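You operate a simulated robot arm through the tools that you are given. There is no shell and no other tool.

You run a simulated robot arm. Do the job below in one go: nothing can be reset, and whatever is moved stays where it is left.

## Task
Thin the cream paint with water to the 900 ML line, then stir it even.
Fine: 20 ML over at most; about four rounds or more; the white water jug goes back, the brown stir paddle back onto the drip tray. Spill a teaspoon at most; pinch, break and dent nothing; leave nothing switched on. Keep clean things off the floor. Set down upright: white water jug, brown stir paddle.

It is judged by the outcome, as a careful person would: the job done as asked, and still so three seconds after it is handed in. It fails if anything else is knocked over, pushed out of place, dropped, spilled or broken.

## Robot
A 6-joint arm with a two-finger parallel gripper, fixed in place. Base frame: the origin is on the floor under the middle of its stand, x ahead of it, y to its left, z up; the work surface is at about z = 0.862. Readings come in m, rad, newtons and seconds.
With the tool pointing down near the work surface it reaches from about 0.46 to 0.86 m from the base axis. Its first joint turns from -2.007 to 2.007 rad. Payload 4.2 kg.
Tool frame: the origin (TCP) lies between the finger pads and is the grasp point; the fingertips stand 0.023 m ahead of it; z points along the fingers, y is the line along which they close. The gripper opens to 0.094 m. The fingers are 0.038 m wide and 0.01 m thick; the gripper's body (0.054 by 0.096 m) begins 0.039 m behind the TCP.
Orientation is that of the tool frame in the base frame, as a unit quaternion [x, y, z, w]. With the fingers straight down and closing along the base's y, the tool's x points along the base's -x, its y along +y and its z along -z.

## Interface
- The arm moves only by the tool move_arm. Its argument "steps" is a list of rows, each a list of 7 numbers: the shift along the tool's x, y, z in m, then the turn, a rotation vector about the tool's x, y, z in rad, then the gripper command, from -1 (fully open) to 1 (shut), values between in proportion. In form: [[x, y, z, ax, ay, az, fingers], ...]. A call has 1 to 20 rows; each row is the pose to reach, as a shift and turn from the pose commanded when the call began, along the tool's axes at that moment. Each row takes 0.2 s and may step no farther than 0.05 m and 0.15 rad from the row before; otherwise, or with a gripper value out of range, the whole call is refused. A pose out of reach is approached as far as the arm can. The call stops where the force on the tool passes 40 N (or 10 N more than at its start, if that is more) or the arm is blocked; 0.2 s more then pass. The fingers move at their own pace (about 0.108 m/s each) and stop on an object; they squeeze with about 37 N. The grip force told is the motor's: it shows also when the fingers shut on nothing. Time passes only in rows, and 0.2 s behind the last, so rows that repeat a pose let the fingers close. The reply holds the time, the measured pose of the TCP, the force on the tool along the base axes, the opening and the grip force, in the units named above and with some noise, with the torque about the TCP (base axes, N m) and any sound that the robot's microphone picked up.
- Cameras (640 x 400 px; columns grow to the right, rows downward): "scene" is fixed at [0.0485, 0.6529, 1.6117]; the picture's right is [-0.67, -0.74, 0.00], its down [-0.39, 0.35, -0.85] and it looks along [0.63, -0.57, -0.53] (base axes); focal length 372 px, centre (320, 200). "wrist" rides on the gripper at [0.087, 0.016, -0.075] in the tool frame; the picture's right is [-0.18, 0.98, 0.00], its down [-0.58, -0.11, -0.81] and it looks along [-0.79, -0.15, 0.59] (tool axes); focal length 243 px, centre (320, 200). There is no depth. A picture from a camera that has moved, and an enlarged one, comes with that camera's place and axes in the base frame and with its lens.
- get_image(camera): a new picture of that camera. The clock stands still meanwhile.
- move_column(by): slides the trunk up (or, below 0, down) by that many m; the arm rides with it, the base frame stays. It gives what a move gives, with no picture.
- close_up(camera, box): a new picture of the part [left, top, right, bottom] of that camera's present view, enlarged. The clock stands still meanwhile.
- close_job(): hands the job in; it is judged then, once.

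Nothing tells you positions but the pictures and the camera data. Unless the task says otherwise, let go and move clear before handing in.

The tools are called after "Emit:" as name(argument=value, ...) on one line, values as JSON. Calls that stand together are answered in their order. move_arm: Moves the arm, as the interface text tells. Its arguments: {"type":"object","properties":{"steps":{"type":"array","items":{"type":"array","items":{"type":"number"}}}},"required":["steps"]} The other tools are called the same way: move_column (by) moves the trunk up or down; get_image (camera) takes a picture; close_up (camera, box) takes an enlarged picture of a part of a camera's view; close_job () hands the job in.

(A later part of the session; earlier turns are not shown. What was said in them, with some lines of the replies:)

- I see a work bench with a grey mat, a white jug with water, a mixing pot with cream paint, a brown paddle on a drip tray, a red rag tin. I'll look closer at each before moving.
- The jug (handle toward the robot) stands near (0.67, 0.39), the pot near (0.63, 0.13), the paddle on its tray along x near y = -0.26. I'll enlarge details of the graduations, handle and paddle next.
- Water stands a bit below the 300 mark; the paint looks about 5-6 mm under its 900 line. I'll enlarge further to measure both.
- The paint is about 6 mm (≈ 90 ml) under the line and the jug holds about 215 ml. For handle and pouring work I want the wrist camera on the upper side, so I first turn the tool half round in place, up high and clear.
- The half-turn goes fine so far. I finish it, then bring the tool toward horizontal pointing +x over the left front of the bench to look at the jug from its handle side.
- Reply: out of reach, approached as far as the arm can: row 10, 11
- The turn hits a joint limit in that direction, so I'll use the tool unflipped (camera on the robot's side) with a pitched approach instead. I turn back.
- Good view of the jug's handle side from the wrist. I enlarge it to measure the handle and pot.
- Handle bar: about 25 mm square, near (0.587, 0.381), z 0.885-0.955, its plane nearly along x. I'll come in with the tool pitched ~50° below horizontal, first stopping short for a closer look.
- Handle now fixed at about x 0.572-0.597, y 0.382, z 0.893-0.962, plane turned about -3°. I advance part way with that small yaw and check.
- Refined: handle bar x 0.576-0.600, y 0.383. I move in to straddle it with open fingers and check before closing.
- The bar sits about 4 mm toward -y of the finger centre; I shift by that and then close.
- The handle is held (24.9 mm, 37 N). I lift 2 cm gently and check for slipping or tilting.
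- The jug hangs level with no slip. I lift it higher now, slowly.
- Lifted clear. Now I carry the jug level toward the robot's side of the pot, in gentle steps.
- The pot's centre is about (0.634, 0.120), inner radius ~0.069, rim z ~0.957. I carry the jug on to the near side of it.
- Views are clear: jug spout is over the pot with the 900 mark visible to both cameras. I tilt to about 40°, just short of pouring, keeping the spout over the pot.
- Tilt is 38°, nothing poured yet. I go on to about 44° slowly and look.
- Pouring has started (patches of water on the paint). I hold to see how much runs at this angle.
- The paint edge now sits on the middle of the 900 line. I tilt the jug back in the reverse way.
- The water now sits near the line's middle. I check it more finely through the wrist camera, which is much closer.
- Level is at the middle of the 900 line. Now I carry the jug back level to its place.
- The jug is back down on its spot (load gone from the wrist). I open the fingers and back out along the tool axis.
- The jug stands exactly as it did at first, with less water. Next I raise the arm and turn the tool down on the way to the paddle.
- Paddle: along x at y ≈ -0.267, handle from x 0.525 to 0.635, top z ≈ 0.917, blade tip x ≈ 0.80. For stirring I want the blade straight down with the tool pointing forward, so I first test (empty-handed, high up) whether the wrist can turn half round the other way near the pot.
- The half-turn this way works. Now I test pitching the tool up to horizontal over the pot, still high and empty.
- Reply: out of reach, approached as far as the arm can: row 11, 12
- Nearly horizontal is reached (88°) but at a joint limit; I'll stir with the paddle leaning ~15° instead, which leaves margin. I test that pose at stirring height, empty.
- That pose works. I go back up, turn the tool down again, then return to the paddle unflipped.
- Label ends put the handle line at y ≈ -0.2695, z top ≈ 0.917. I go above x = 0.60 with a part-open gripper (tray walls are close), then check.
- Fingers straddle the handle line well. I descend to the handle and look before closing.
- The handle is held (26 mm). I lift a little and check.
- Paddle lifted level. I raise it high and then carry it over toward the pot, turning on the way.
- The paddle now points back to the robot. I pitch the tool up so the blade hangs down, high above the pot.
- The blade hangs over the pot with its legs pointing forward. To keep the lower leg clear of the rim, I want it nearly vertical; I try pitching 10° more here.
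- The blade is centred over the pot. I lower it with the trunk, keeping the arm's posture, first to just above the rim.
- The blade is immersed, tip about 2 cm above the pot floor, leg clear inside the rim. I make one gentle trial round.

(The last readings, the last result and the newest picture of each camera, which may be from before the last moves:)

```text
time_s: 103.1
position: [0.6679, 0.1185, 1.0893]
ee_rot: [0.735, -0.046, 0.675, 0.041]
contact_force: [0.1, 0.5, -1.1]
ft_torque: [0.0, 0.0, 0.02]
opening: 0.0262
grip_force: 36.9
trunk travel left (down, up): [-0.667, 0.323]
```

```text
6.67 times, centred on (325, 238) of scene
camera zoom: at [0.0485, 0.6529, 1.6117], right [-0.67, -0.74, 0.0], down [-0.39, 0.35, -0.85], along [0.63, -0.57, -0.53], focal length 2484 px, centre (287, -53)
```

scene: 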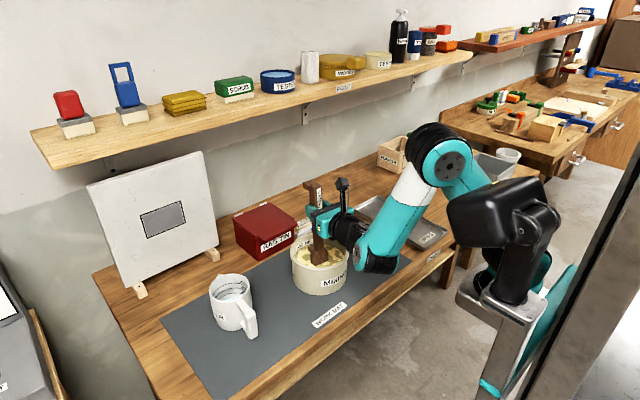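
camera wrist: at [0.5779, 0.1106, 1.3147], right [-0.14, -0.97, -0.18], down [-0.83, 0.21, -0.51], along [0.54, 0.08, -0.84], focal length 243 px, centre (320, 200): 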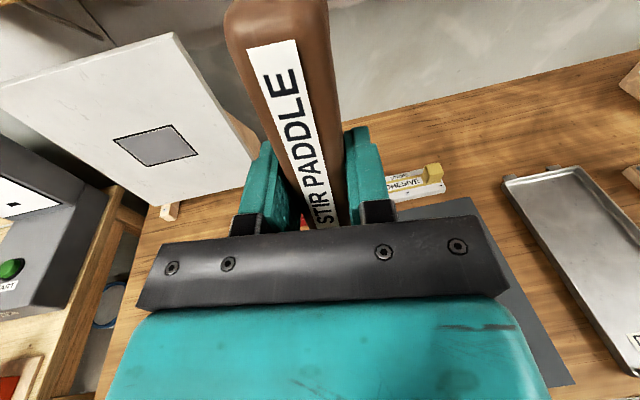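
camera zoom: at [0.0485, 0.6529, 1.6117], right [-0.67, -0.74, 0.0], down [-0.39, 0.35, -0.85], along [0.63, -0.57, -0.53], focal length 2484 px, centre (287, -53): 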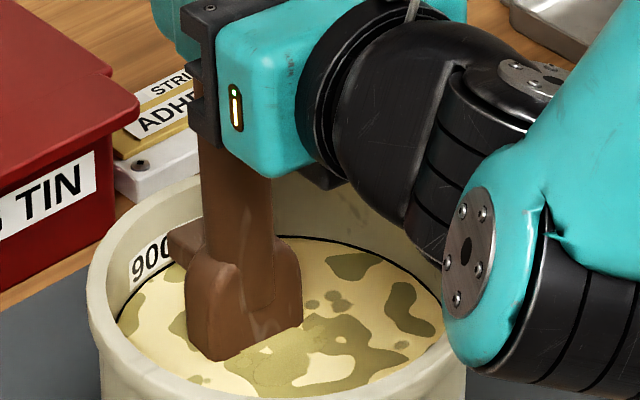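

The half round went freely (force ~1 N). I continue with full rounds, two per call.

Emit:
move_arm(steps=[[-0.0002, 0.0169, -0.0021, 0, 0, 0, 1], [-0.001, 0.0283, -0.0117, 0, 0, 0, 1], [-0.0022, 0.0299, -0.0251, 0, 0, 0, 1], [-0.0032, 0.0213, -0.0373, 0, 0, 0, 1], [-0.0038, 0.0054, -0.0434, 0, 0, 0, 1], [-0.0036, -0.0115, -0.0413, 0, 0, 0, 1], [-0.0028, -0.0229, -0.0317, 0, 0, 0, 1], [-0.0016, -0.0245, -0.0183, 0, 0, 0, 1], [-0.0006, -0.0159, -0.0061, 0, 0, 0, 1], [0, 0, 0, 0, 0, 0, 1], [-0.0002, 0.0169, -0.0021, 0, 0, 0, 1], [-0.001, 0.0283, -0.0117, 0, 0, 0, 1], [-0.0022, 0.0299, -0.0251, 0, 0, 0, 1], [-0.0032, 0.0213, -0.0373, 0, 0, 0, 1], [-0.0038, 0.0054, -0.0434, 0, 0, 0, 1], [-0.0036, -0.0115, -0.0413, 0, 0, 0, 1], [-0.0028, -0.0229, -0.0317, 0, 0, 0, 1], [-0.0016, -0.0245, -0.0183, 0, 0, 0, 1], [-0.0006, -0.0159, -0.0061, 0, 0, 0, 1], [0, 0, 0, 0, 0, 0, 1]])

Emit:
close_up(camera="scene", box=[285, 208, 365, 268])

```text
time_s: 107.3
position: [0.6668, 0.1176, 1.0913]
ee_rot: [0.735, -0.045, 0.675, 0.04]
contact_force: [0.4, 0.0, -0.7]
ft_torque: [0.0, 0.01, -0.01]
opening: 0.0265
grip_force: 37.3
trunk travel left (down, up): [-0.667, 0.323]
```

```text
6.67 times, centred on (325, 238) of scene
camera zoom: at [0.0485, 0.6529, 1.6117], right [-0.67, -0.74, 0.0], down [-0.39, 0.35, -0.85], along [0.63, -0.57, -0.53], focal length 2484 px, centre (287, -53)
```

zoom: 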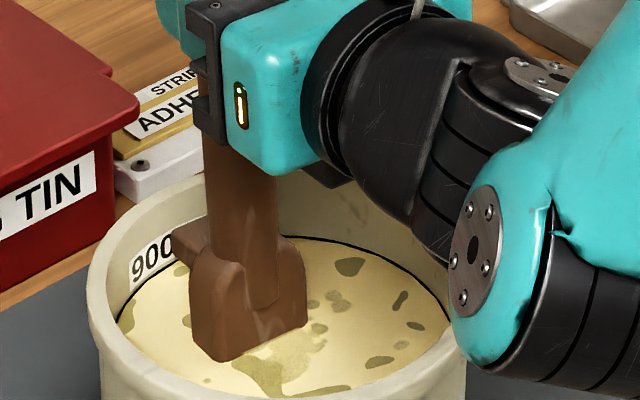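

The streaks are fading. Two more rounds, then more.

Emit:
move_arm(steps=[[-0.0002, 0.0169, -0.0021, 0, 0, 0, 1], [-0.001, 0.0283, -0.0117, 0, 0, 0, 1], [-0.0022, 0.0299, -0.0251, 0, 0, 0, 1], [-0.0032, 0.0213, -0.0373, 0, 0, 0, 1], [-0.0038, 0.0054, -0.0434, 0, 0, 0, 1], [-0.0036, -0.0115, -0.0413, 0, 0, 0, 1], [-0.0028, -0.0229, -0.0317, 0, 0, 0, 1], [-0.0016, -0.0245, -0.0183, 0, 0, 0, 1], [-0.0006, -0.0159, -0.0061, 0, 0, 0, 1], [0, 0, 0, 0, 0, 0, 1], [-0.0002, 0.0169, -0.0021, 0, 0, 0, 1], [-0.001, 0.0283, -0.0117, 0, 0, 0, 1], [-0.0022, 0.0299, -0.0251, 0, 0, 0, 1], [-0.0032, 0.0213, -0.0373, 0, 0, 0, 1], [-0.0038, 0.0054, -0.0434, 0, 0, 0, 1], [-0.0036, -0.0115, -0.0413, 0, 0, 0, 1], [-0.0028, -0.0229, -0.0317, 0, 0, 0, 1], [-0.0016, -0.0245, -0.0183, 0, 0, 0, 1], [-0.0006, -0.0159, -0.0061, 0, 0, 0, 1], [0, 0, 0, 0, 0, 0, 1]])

Emit:
close_up(camera="scene", box=[285, 208, 365, 268])

```text
time_s: 111.5
position: [0.667, 0.1181, 1.0906]
ee_rot: [0.736, -0.045, 0.675, 0.041]
contact_force: [0.3, 0.1, -0.9]
ft_torque: [0.0, -0.02, 0.02]
opening: 0.0261
grip_force: 36.6
trunk travel left (down, up): [-0.667, 0.323]
```

```text
6.67 times, centred on (325, 238) of scene
camera zoom: at [0.0485, 0.6529, 1.6117], right [-0.67, -0.74, 0.0], down [-0.39, 0.35, -0.85], along [0.63, -0.57, -0.53], focal length 2484 px, centre (287, -53)
```

zoom: 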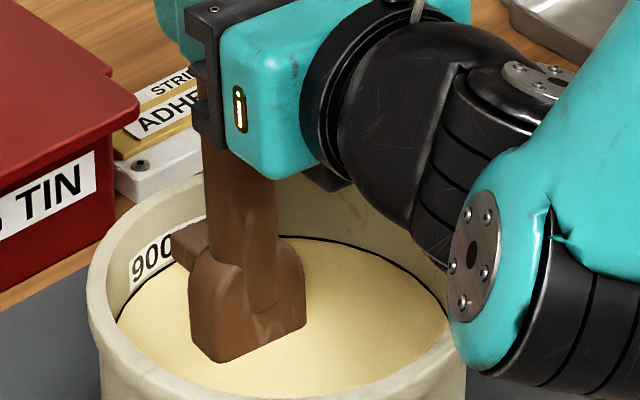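

The paint looks even now. I add two more rounds for good measure and end at the centre.

Emit:
move_arm(steps=[[-0.0002, 0.0169, -0.0021, 0, 0, 0, 1], [-0.001, 0.0283, -0.0117, 0, 0, 0, 1], [-0.0022, 0.0299, -0.0251, 0, 0, 0, 1], [-0.0032, 0.0213, -0.0373, 0, 0, 0, 1], [-0.0038, 0.0054, -0.0434, 0, 0, 0, 1], [-0.0036, -0.0115, -0.0413, 0, 0, 0, 1], [-0.0028, -0.0229, -0.0317, 0, 0, 0, 1], [-0.0016, -0.0245, -0.0183, 0, 0, 0, 1], [-0.0006, -0.0159, -0.0061, 0, 0, 0, 1], [0, 0, 0, 0, 0, 0, 1], [-0.0002, 0.0169, -0.0021, 0, 0, 0, 1], [-0.001, 0.0283, -0.0117, 0, 0, 0, 1], [-0.0022, 0.0299, -0.0251, 0, 0, 0, 1], [-0.0032, 0.0213, -0.0373, 0, 0, 0, 1], [-0.0038, 0.0054, -0.0434, 0, 0, 0, 1], [-0.0036, -0.0115, -0.0413, 0, 0, 0, 1], [-0.0028, -0.0229, -0.0317, 0, 0, 0, 1], [-0.0024, -0.0122, -0.0259, 0, 0, 0, 1], [-0.0019, 0.0027, -0.0217, 0, 0, 0, 1], [-0.0019, 0.0027, -0.0217, 0, 0, 0, 1]])

Emit:
close_up(camera="scene", box=[285, 208, 365, 268])

```text
time_s: 115.7
position: [0.6462, 0.1161, 1.09]
ee_rot: [0.736, -0.046, 0.675, 0.042]
contact_force: [-0.4, -0.9, -0.9]
ft_torque: [0.0, -0.02, -0.02]
opening: 0.0261
grip_force: 37.1
trunk travel left (down, up): [-0.667, 0.323]
```

```text
6.67 times, centred on (325, 238) of scene
camera zoom: at [0.0485, 0.6529, 1.6117], right [-0.67, -0.74, 0.0], down [-0.39, 0.35, -0.85], along [0.63, -0.57, -0.53], focal length 2484 px, centre (287, -53)
```

zoom: 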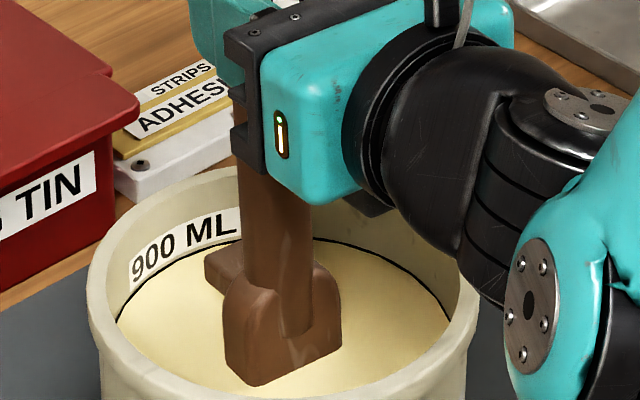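

Even throughout. I raise the blade just above the paint and let it drain over the pot.

Emit:
move_column(by=0.055)

Emit:
move_arm(steps=[[0, 0, 0, 0, 0, 0, 1], [0, 0, 0, 0, 0, 0, 1], [0, 0, 0, 0, 0, 0, 1], [0, 0, 0, 0, 0, 0, 1], [0, 0, 0, 0, 0, 0, 1], [0, 0, 0, 0, 0, 0, 1], [0, 0, 0, 0, 0, 0, 1], [0, 0, 0, 0, 0, 0, 1], [0, 0, 0, 0, 0, 0, 1], [0, 0, 0, 0, 0, 0, 1]])

Emit:
close_up(camera="scene", box=[285, 208, 365, 268])

```text
time_s: 116.7
position: [0.6456, 0.1151, 1.1439]
ee_rot: [0.735, -0.046, 0.675, 0.041]
contact_force: [0.1, -0.8, 0.1]
ft_torque: [-0.01, -0.01, 0.02]
opening: 0.0261
grip_force: 37.3
trunk travel left (down, up): [-0.722, 0.268]
```

```text
time_s: 118.9
position: [0.6451, 0.1166, 1.1437]
ee_rot: [0.735, -0.046, 0.675, 0.041]
contact_force: [-0.6, 0.0, -1.3]
ft_torque: [-0.03, -0.02, 0.03]
opening: 0.0263
grip_force: 36.8
trunk travel left (down, up): [-0.722, 0.268]
```

```text
6.67 times, centred on (325, 238) of scene
camera zoom: at [0.0485, 0.6529, 1.6117], right [-0.67, -0.74, 0.0], down [-0.39, 0.35, -0.85], along [0.63, -0.57, -0.53], focal length 2484 px, centre (287, -53)
```

zoom: 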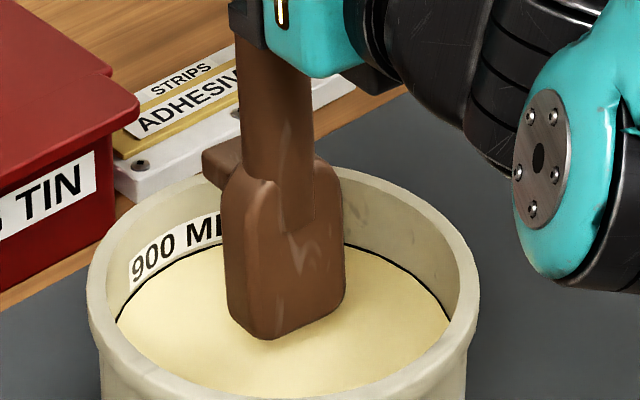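

Emit:
move_arm(steps=[[0, 0, 0, 0, 0, 0, 1], [0, 0, 0, 0, 0, 0, 1], [0, 0, 0, 0, 0, 0, 1], [0, 0, 0, 0, 0, 0, 1], [0, 0, 0, 0, 0, 0, 1], [0, 0, 0, 0, 0, 0, 1], [0, 0, 0, 0, 0, 0, 1], [0, 0, 0, 0, 0, 0, 1], [0, 0, 0, 0, 0, 0, 1], [0, 0, 0, 0, 0, 0, 1], [0, 0, 0, 0, 0, 0, 1], [0, 0, 0, 0, 0, 0, 1], [0, 0, 0, 0, 0, 0, 1], [0, 0, 0, 0, 0, 0, 1], [0, 0, 0, 0, 0, 0, 1], [0, 0, 0, 0, 0, 0, 1], [0, 0, 0, 0, 0, 0, 1], [0, 0, 0, 0, 0, 0, 1], [0, 0, 0, 0, 0, 0, 1], [0, 0, 0, 0, 0, 0, 1]])

Emit:
move_arm(steps=[[0, 0, 0, 0, 0, 0, 1], [0, 0, 0, 0, 0, 0, 1], [0, 0, 0, 0, 0, 0, 1], [0, 0, 0, 0, 0, 0, 1], [0, 0, 0, 0, 0, 0, 1], [0, 0, 0, 0, 0, 0, 1], [0, 0, 0, 0, 0, 0, 1], [0, 0, 0, 0, 0, 0, 1], [0, 0, 0, 0, 0, 0, 1], [0, 0, 0, 0, 0, 0, 1], [0, 0, 0, 0, 0, 0, 1], [0, 0, 0, 0, 0, 0, 1], [0, 0, 0, 0, 0, 0, 1], [0, 0, 0, 0, 0, 0, 1], [0, 0, 0, 0, 0, 0, 1], [0, 0, 0, 0, 0, 0, 1], [0, 0, 0, 0, 0, 0, 1], [0, 0, 0, 0, 0, 0, 1], [0, 0, 0, 0, 0, 0, 1], [0, 0, 0, 0, 0, 0, 1]])

Emit:
close_up(camera="scene", box=[285, 208, 365, 268])

Emit:
close_up(camera="scene", box=[302, 236, 322, 249])

```text
time_s: 123.1
position: [0.6459, 0.1163, 1.1443]
ee_rot: [0.735, -0.046, 0.675, 0.042]
contact_force: [0.4, 0.4, -1.1]
ft_torque: [0.01, 0.01, -0.05]
opening: 0.0262
grip_force: 36.6
trunk travel left (down, up): [-0.722, 0.268]
```

```text
time_s: 127.3
position: [0.646, 0.1163, 1.1443]
ee_rot: [0.735, -0.046, 0.675, 0.041]
contact_force: [0.4, 0.2, -1.3]
ft_torque: [-0.01, 0.01, -0.03]
opening: 0.0261
grip_force: 36.8
trunk travel left (down, up): [-0.722, 0.268]
```

```text
6.67 times, centred on (325, 238) of scene
camera zoom: at [0.0485, 0.6529, 1.6117], right [-0.67, -0.74, 0.0], down [-0.39, 0.35, -0.85], along [0.63, -0.57, -0.53], focal length 2484 px, centre (287, -53)
```

zoom: 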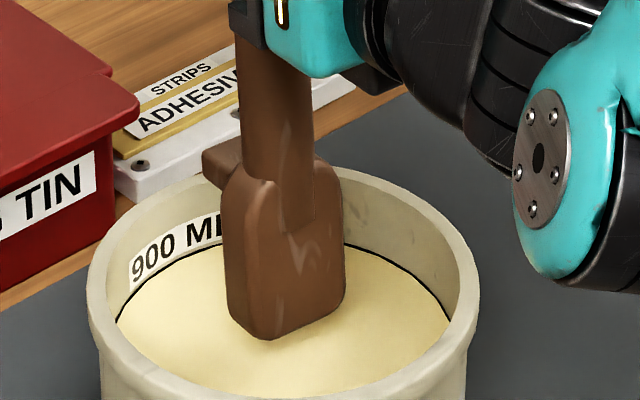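

```text
16.00 times, centred on (312, 242) of scene
camera zoom: at [0.0485, 0.6529, 1.6117], right [-0.67, -0.74, 0.0], down [-0.39, 0.35, -0.85], along [0.63, -0.57, -0.53], focal length 5960 px, centre (448, -480)
```

zoom: 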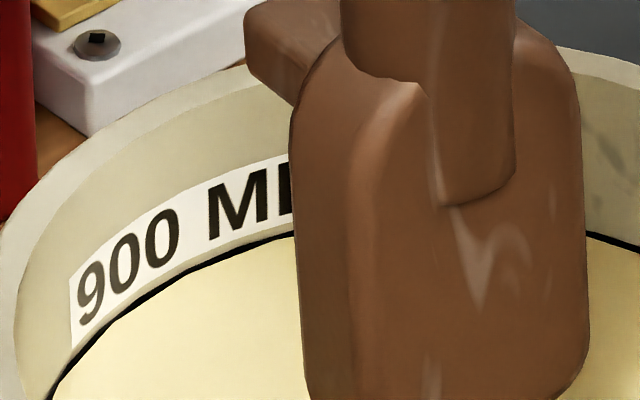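

Drained with no drips showing. I raise the trunk back to its starting height and undo the tilt on the same path.

Emit:
move_column(by=0.078)

Emit:
close_up(camera="scene", box=[270, 150, 390, 300])

```text
time_s: 128.4
position: [0.6463, 0.1155, 1.2219]
ee_rot: [0.735, -0.047, 0.675, 0.042]
contact_force: [0.7, 0.8, -0.7]
ft_torque: [0.01, 0.03, -0.01]
opening: 0.0265
grip_force: 37.2
trunk travel left (down, up): [-0.8, 0.19]
```

```text
2.67 times, centred on (330, 225) of scene
camera zoom: at [0.0485, 0.6529, 1.6117], right [-0.67, -0.74, 0.0], down [-0.39, 0.35, -0.85], along [0.63, -0.57, -0.53], focal length 993 px, centre (293, 133)
```

zoom: 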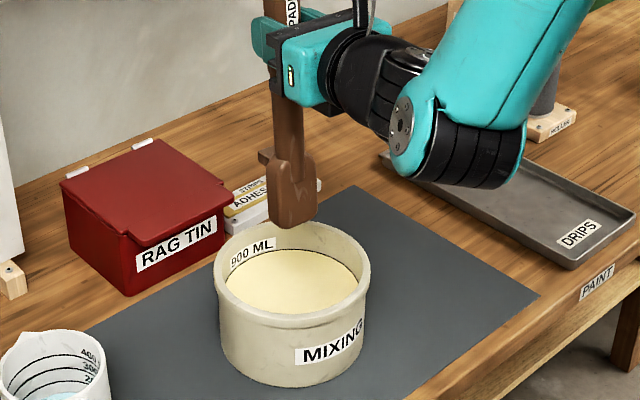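

Emit:
move_arm(steps=[[0.0069, 0.0035, -0.0096, 0, -0.135, 0, 1], [0.0139, 0.007, -0.0192, 0, -0.27, 0, 1], [0.0208, 0.0105, -0.0289, 0, -0.405, 0, 1], [0.0277, 0.014, -0.0385, 0, -0.54, 0, 1], [0.0347, 0.0175, -0.0481, 0, -0.675, 0, 1], [0.0416, 0.0211, -0.0577, 0, -0.81, 0, 1], [0.0486, 0.0246, -0.0673, 0, -0.945, 0, 1], [0.0555, 0.0281, -0.0769, 0, -1.08, 0, 1], [0.0624, 0.0316, -0.0866, 0, -1.215, 0, 1], [0.0694, 0.0351, -0.0962, 0, -1.35, 0, 1], [0.0763, 0.0386, -0.1058, 0, -1.484, 0, 1], [0.0763, 0.0386, -0.1058, 0, -1.484, 0, 1]])

Emit:
get_image(camera="scene")

```text
time_s: 131.0
position: [0.5423, 0.0908, 1.3075]
ee_rot: [0.998, -0.062, 0.0, -0.001]
contact_force: [0.0, -0.5, -0.9]
ft_torque: [0.03, -0.07, -0.01]
opening: 0.0261
grip_force: 36.3
trunk travel left (down, up): [-0.8, 0.19]
```

```text
taken
```

scene: 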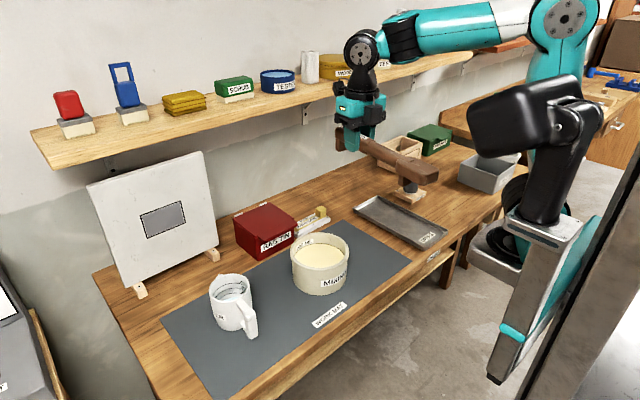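

Emit:
move_arm(steps=[[0, 0, 0, 0, 0, 0.15, 1], [0, 0, 0, 0, 0, 0.3, 1], [0, 0, 0, 0, 0, 0.45, 1], [0, 0, 0, 0, 0, 0.6, 1], [0, 0, 0, 0, 0, 0.75, 1], [0, 0, 0, 0, 0, 0.9, 1], [0, 0, 0, 0, 0, 1.05, 1], [0, 0, 0, 0, 0, 1.2, 1], [0, 0, 0, 0, 0, 1.35, 1], [0, 0, 0, 0, 0, 1.5, 1], [0, 0, 0, 0, 0, 1.65, 1], [0, 0, 0, 0, 0, 1.8, 1], [0, 0, 0, 0, 0, 1.95, 1], [0, 0, 0, 0, 0, 2.1, 1], [0, 0, 0, 0, 0, 2.25, 1], [0, 0, 0, 0, 0, 2.4, 1], [0, 0, 0, 0, 0, 2.55, 1], [0, 0, 0, 0, 0, 2.7, 1], [0, 0, 0, 0, 0, 2.85, 1], [0, 0, 0, 0, 0, 3.0, 1]])

Emit:
get_image(camera="scene")

```text
time_s: 135.2
position: [0.542, 0.0893, 1.3067]
ee_rot: [-0.008, 1.0, 0.001, 0.0]
contact_force: [-0.4, 0.3, -0.3]
ft_torque: [0.05, 0.04, 0.0]
opening: 0.0261
grip_force: 37.3
trunk travel left (down, up): [-0.8, 0.19]
```

```text
taken
```

scene: 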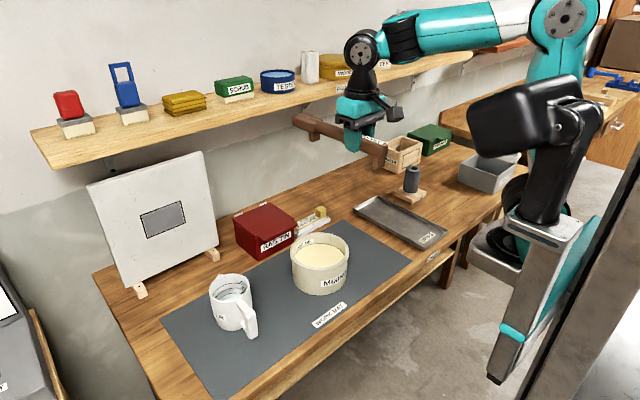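

Emit:
move_arm(steps=[[-0.0052, -0.0359, 0.005, 0, 0, 0, 1], [-0.0105, -0.0719, 0.01, 0, 0, 0, 1], [-0.0157, -0.1078, 0.015, 0, 0, 0, 1], [-0.0209, -0.1438, 0.02, 0, 0, 0, 1], [-0.0262, -0.1797, 0.025, 0, 0, 0, 1], [-0.0314, -0.2156, 0.03, 0, 0, 0, 1], [-0.0366, -0.2516, 0.035, 0, 0, 0, 1], [-0.0418, -0.2875, 0.04, 0, 0, 0, 1], [-0.0471, -0.3235, 0.045, 0, 0, 0, 1], [-0.0523, -0.3594, 0.05, 0, 0, 0, 1], [-0.0523, -0.3594, 0.05, 0, 0, 0, 1]])

Emit:
close_up(camera="scene", box=[345, 120, 475, 255])

```text
time_s: 137.6
position: [0.6016, -0.2661, 1.2559]
ee_rot: [-0.009, 1.0, 0.001, 0.001]
contact_force: [-0.5, 0.1, -0.4]
ft_torque: [0.01, 0.07, -0.02]
opening: 0.0264
grip_force: 37.3
trunk travel left (down, up): [-0.8, 0.19]
```

```text
2.96 times, centred on (410, 188) of scene
camera zoom: at [0.0485, 0.6529, 1.6117], right [-0.67, -0.74, 0.0], down [-0.39, 0.35, -0.85], along [0.63, -0.57, -0.53], focal length 1104 px, centre (53, 237)
```

zoom: 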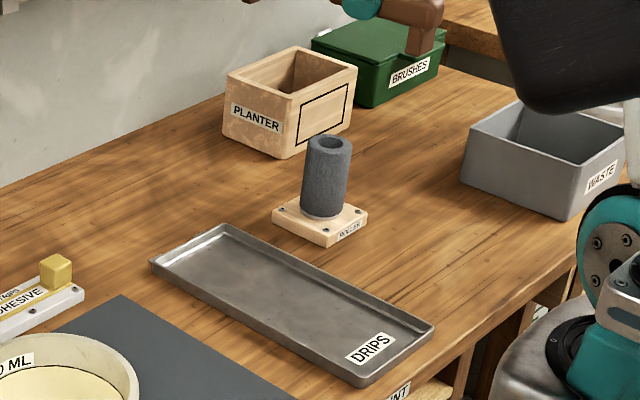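

Emit:
move_arm(steps=[[0.0002, -0.0003, 0.03, 0, 0, 0, 1], [0.0004, -0.0006, 0.06, 0, 0, 0, 1], [0.0006, -0.0009, 0.09, 0, 0, 0, 1], [0.0008, -0.0012, 0.12, 0, 0, 0, 1], [0.001, -0.0015, 0.15, 0, 0, 0, 1], [0.001, -0.0015, 0.18, 0, 0, 0, 1], [0.001, -0.0015, 0.21, 0, 0, 0, 1], [0.001, -0.0015, 0.24, 0, 0, 0, 1], [0.001, -0.0015, 0.265, 0, 0, 0, 1], [0.001, -0.0015, 0.275, 0, 0, 0, 1], [0.001, -0.0015, 0.275, 0, 0, 0, 1]])

Emit:
close_up(camera="scene", box=[345, 155, 475, 255])

Emit:
get_image(camera="wrist")

```text
time_s: 140.0
position: [0.6008, -0.2706, 0.9828]
ee_rot: [-0.008, 1.0, 0.001, 0.001]
contact_force: [0.2, 0.5, -0.8]
ft_torque: [0.0, 0.02, -0.01]
opening: 0.0263
grip_force: 37.2
trunk travel left (down, up): [-0.8, 0.19]
```

```text
4.00 times, centred on (410, 205) of scene
camera zoom: at [0.0485, 0.6529, 1.6117], right [-0.67, -0.74, 0.0], down [-0.39, 0.35, -0.85], along [0.63, -0.57, -0.53], focal length 1490 px, centre (-40, 180)
```

zoom: 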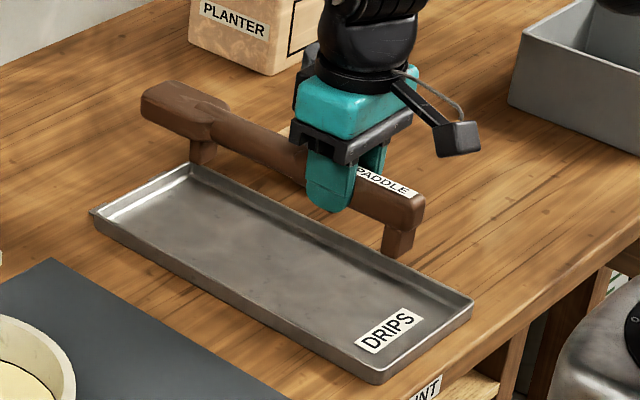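

```text
taken
camera wrist: at [0.5153, -0.254, 1.0568], right [0.17, 0.99, 0.0], down [0.58, -0.1, 0.81], along [0.8, -0.13, -0.59], focal length 243 px, centre (320, 200)
```

wrist: 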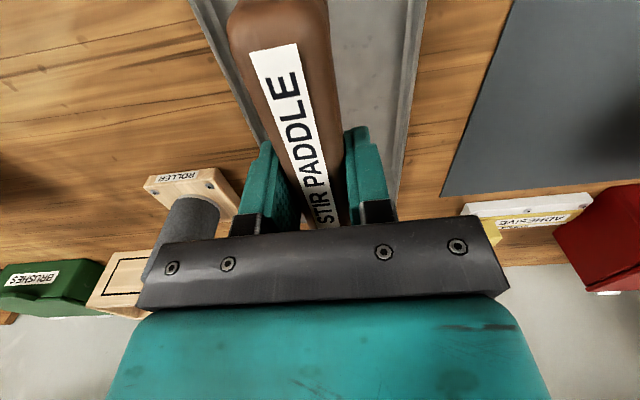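

Paddle is level over its old place. I lower it toward the tray, slowly at the end.

Emit:
move_arm(steps=[[0.0002, 0.0002, 0.015, 0, 0, 0, 1], [0.0004, 0.0004, 0.03, 0, 0, 0, 1], [0.0006, 0.0006, 0.045, 0, 0, 0, 1], [0.0008, 0.0008, 0.057, 0, 0, 0, 1], [0.001, 0.001, 0.064, 0, 0, 0, 1], [0.001, 0.001, 0.067, 0, 0, 0, 1], [0.001, 0.001, 0.067, 0, 0, 0, 1]])

Emit:
close_up(camera="scene", box=[345, 165, 465, 250])

```text
time_s: 141.6
position: [0.6003, -0.2693, 0.915]
ee_rot: [-0.009, 1.0, 0.0, 0.0]
contact_force: [0.1, 0.0, 0.0]
ft_torque: [-0.02, 0.05, 0.01]
opening: 0.0264
grip_force: 37.0
trunk travel left (down, up): [-0.8, 0.19]
```

```text
4.71 times, centred on (405, 208) of scene
camera zoom: at [0.0485, 0.6529, 1.6117], right [-0.67, -0.74, 0.0], down [-0.39, 0.35, -0.85], along [0.63, -0.57, -0.53], focal length 1753 px, centre (-80, 165)
```

zoom: 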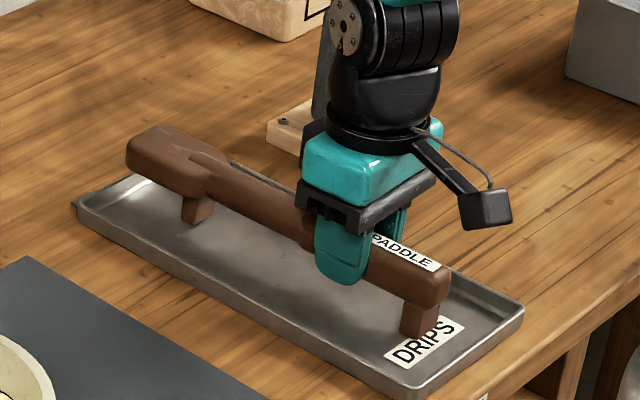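

Emit:
move_arm(steps=[[0, 0, 0.002, 0, 0, 0, 1], [0, 0, 0.004, 0, 0, 0, 1], [0, 0, 0.005, 0, 0, 0, 1], [0, 0, 0.005, 0, 0, 0, 1]])

Emit:
move_arm(steps=[[0, 0, 0.0008, 0, 0, 0, 1], [0, 0, 0.0015, 0, 0, 0, 1], [0, 0, 0.0015, 0, 0, 0, 1]])

Emit:
close_up(camera="scene", box=[345, 165, 465, 250])

```text
time_s: 142.6
position: [0.6005, -0.2686, 0.9097]
ee_rot: [-0.009, 1.0, 0.0, 0.001]
contact_force: [-1.1, 0.7, 3.7]
ft_torque: [-0.02, -0.32, 0.02]
opening: 0.0262
grip_force: 37.0
trunk travel left (down, up): [-0.8, 0.19]
```

```text
time_s: 143.4
position: [0.5994, -0.2692, 0.9097]
ee_rot: [-0.01, 1.0, 0.0, 0.002]
contact_force: [-0.7, 0.9, 25.9]
ft_torque: [0.02, 0.03, 0.02]
opening: 0.0265
grip_force: 36.9
trunk travel left (down, up): [-0.8, 0.19]
```

```text
4.71 times, centred on (405, 208) of scene
camera zoom: at [0.0485, 0.6529, 1.6117], right [-0.67, -0.74, 0.0], down [-0.39, 0.35, -0.85], along [0.63, -0.57, -0.53], focal length 1753 px, centre (-80, 165)
```

zoom: 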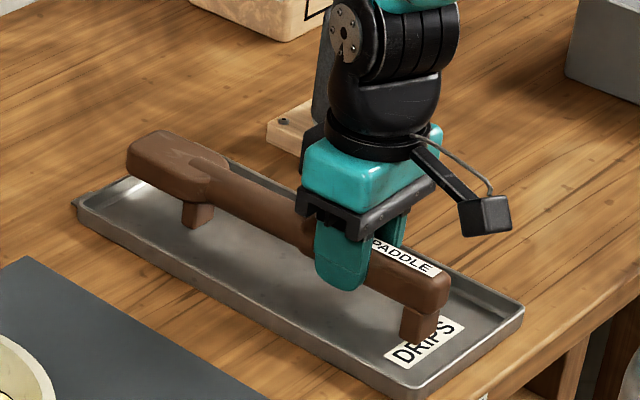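

Both legs are on the tray. I ease off 1.5 mm, then open the fingers to part width and withdraw.

Emit:
move_arm(steps=[[0, 0, -0.001, 0, 0, 0, 1], [0, 0, -0.0017, 0, 0, 0, 1], [0, 0, -0.0017, 0, 0, 0, 1]])

Emit:
move_arm(steps=[[0, 0, 0, 0, 0, 0, 0.2], [0, 0, 0, 0, 0, 0, 0], [0, 0, 0, 0, 0, 0, -0.17], [0, 0, 0, 0, 0, 0, -0.17], [0, 0, 0, 0, 0, 0, -0.17]])

Emit:
close_up(camera="scene", box=[345, 165, 465, 250])

Emit:
get_image(camera="wrist")

```text
time_s: 144.2
position: [0.6001, -0.268, 0.9099]
ee_rot: [-0.009, 1.0, 0.001, 0.001]
contact_force: [1.6, -2.5, 8.1]
ft_torque: [-0.06, -1.06, -0.23]
opening: 0.0263
grip_force: 36.8
trunk travel left (down, up): [-0.8, 0.19]
```

```text
time_s: 145.4
position: [0.601, -0.2689, 0.9098]
ee_rot: [-0.008, 1.0, 0.001, 0.001]
contact_force: [0.0, 0.1, -0.9]
ft_torque: [-0.02, 0.0, -0.02]
opening: 0.0551
grip_force: 0.1
trunk travel left (down, up): [-0.8, 0.19]
```

```text
4.71 times, centred on (405, 208) of scene
camera zoom: at [0.0485, 0.6529, 1.6117], right [-0.67, -0.74, 0.0], down [-0.39, 0.35, -0.85], along [0.63, -0.57, -0.53], focal length 1753 px, centre (-80, 165)
```

zoom: 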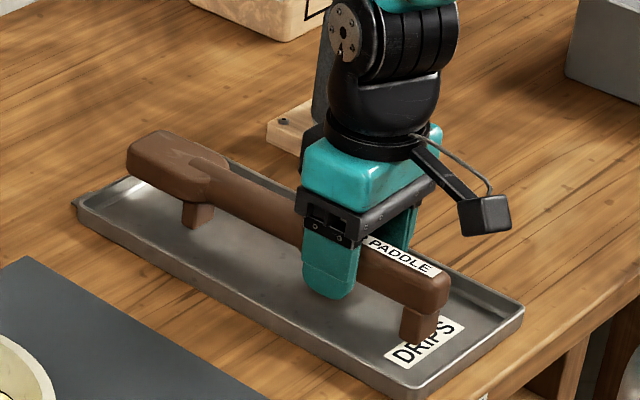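

```text
taken
camera wrist: at [0.5143, -0.2525, 0.984], right [0.17, 0.99, 0.0], down [0.58, -0.1, 0.81], along [0.8, -0.13, -0.59], focal length 243 px, centre (320, 200)
```

wrist: 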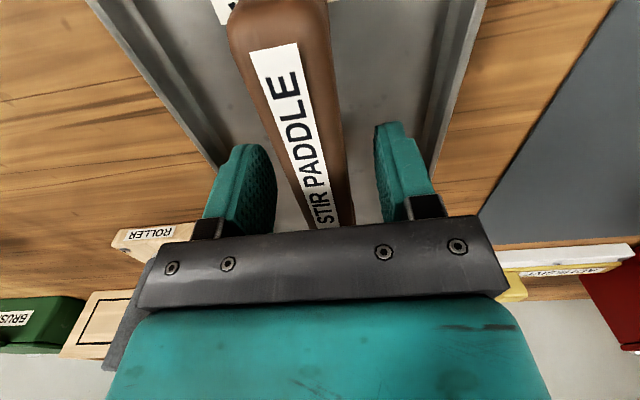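

The paddle stands on its legs in the tray. I withdraw straight up and clear.

Emit:
move_arm(steps=[[0, 0, -0.01, 0, 0, 0, -0.17], [0, 0, -0.03, 0, 0, 0, -0.17], [0, 0, -0.06, 0, 0, 0, -0.17], [0, 0, -0.1, 0, 0, 0, -0.17], [0, 0, -0.14, 0, 0, 0, -0.17], [0, 0, -0.18, 0, 0, 0, -0.17], [0, 0, -0.22, 0, 0, 0, -0.17], [0, 0, -0.26, 0, 0, 0, -0.17], [0, 0, -0.3, 0, 0, 0, -0.17], [0, 0, -0.34, 0, 0, 0, -0.17], [0, 0.04, -0.37, 0, 0, 0, -0.17], [0, 0.08, -0.4, 0, 0, 0, -0.17]])

Emit:
get_image(camera="scene")

Emit:
close_up(camera="scene", box=[345, 165, 465, 250])

Emit:
close_up(camera="scene", box=[285, 225, 355, 300])

Emit:
close_up(camera="scene", box=[310, 238, 330, 251])

Emit:
close_up(camera="scene", box=[200, 262, 270, 347])

Emit:
get_image(camera="wrist")

```text
time_s: 148.0
position: [0.6007, -0.1911, 1.3096]
ee_rot: [-0.009, 1.0, 0.001, 0.001]
contact_force: [0.1, -0.8, -0.1]
ft_torque: [0.05, 0.02, -0.02]
opening: 0.055
grip_force: 0.1
trunk travel left (down, up): [-0.8, 0.19]
```

```text
taken
```

scene: 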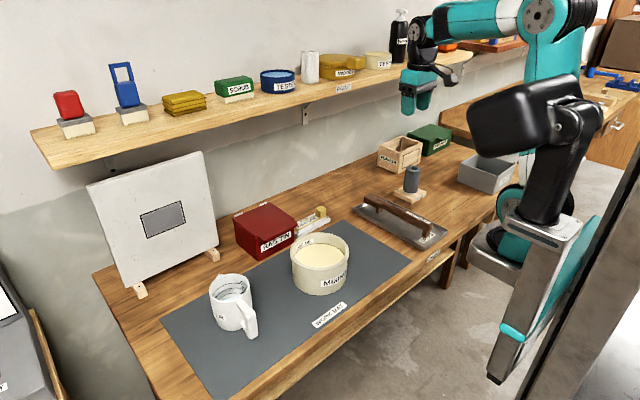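

```text
4.71 times, centred on (405, 208) of scene
camera zoom: at [0.0485, 0.6529, 1.6117], right [-0.67, -0.74, 0.0], down [-0.39, 0.35, -0.85], along [0.63, -0.57, -0.53], focal length 1753 px, centre (-80, 165)
```

zoom: 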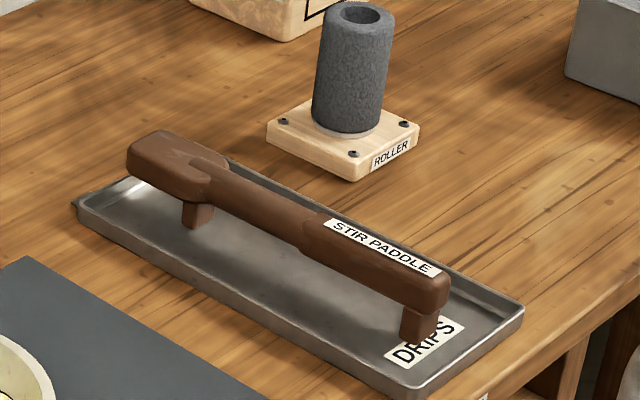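

```text
5.33 times, centred on (320, 262) of scene
camera zoom: at [0.0485, 0.6529, 1.6117], right [-0.67, -0.74, 0.0], down [-0.39, 0.35, -0.85], along [0.63, -0.57, -0.53], focal length 1987 px, centre (320, -133)
```

zoom: 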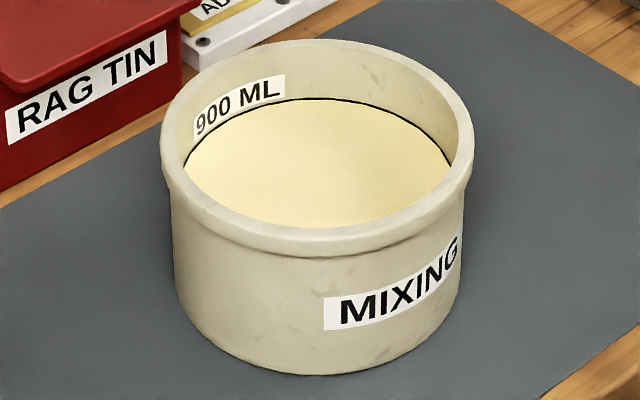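

```text
16.00 times, centred on (320, 244) of scene
camera zoom: at [0.0485, 0.6529, 1.6117], right [-0.67, -0.74, 0.0], down [-0.39, 0.35, -0.85], along [0.63, -0.57, -0.53], focal length 5960 px, centre (320, -512)
```

zoom: 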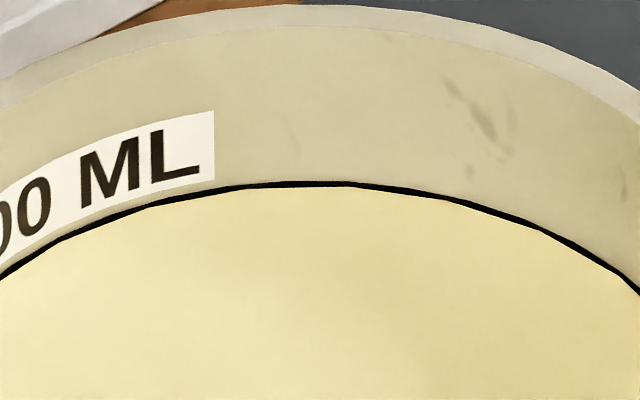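

```text
4.71 times, centred on (235, 304) of scene
camera zoom: at [0.0485, 0.6529, 1.6117], right [-0.67, -0.74, 0.0], down [-0.39, 0.35, -0.85], along [0.63, -0.57, -0.53], focal length 1753 px, centre (720, -292)
```

zoom: 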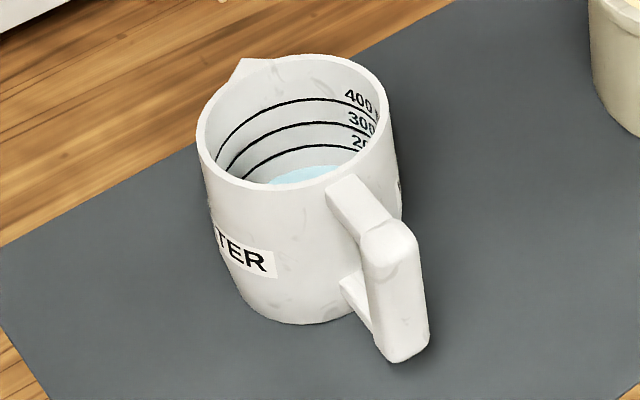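

```text
taken
camera wrist: at [0.5134, -0.1751, 1.3845], right [0.17, 0.99, 0.0], down [0.58, -0.1, 0.81], along [0.8, -0.13, -0.59], focal length 243 px, centre (320, 200)
```

wrist: 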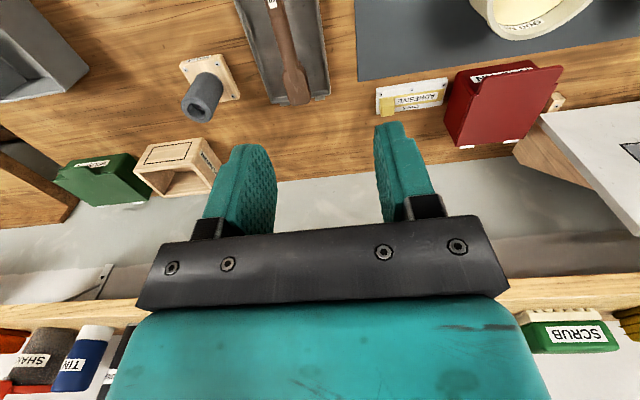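

The paint is even and sits on the 900 line. The jug is back in its place, the paddle stands on the drip tray, the bench is clean and the arm is clear, so I hand the job in.

Emit:
close_job()

```text
The job is handed in.
```

The job is done and handed in; I have no verdict back, only what the pictures show.

- **Water:** I poured water until the paint edge sat on the middle of the 900 ML line. Reading the line from the camera, I'd put it within about 5 ML of 900.
- **Stirring:** I made about six rounds with the brown paddle. The water patches were gone after roughly four and a half, and the paint looks even throughout.
- **White water jug:** It is upright, back where it started to within about a millimetre, with the rest of its water still in it.
- **Brown stir paddle:** It drained over the pot for about ten seconds, then went back onto the drip tray, standing on its legs within a few millimetres of its old position. I pressed it down slightly harder than needed, about 26 N, before easing off and letting go; nothing looks marked.

I saw no spills or drips, and the other things I could see on the bench had not moved. Nothing was switched on, and the arm is clear of the bench.
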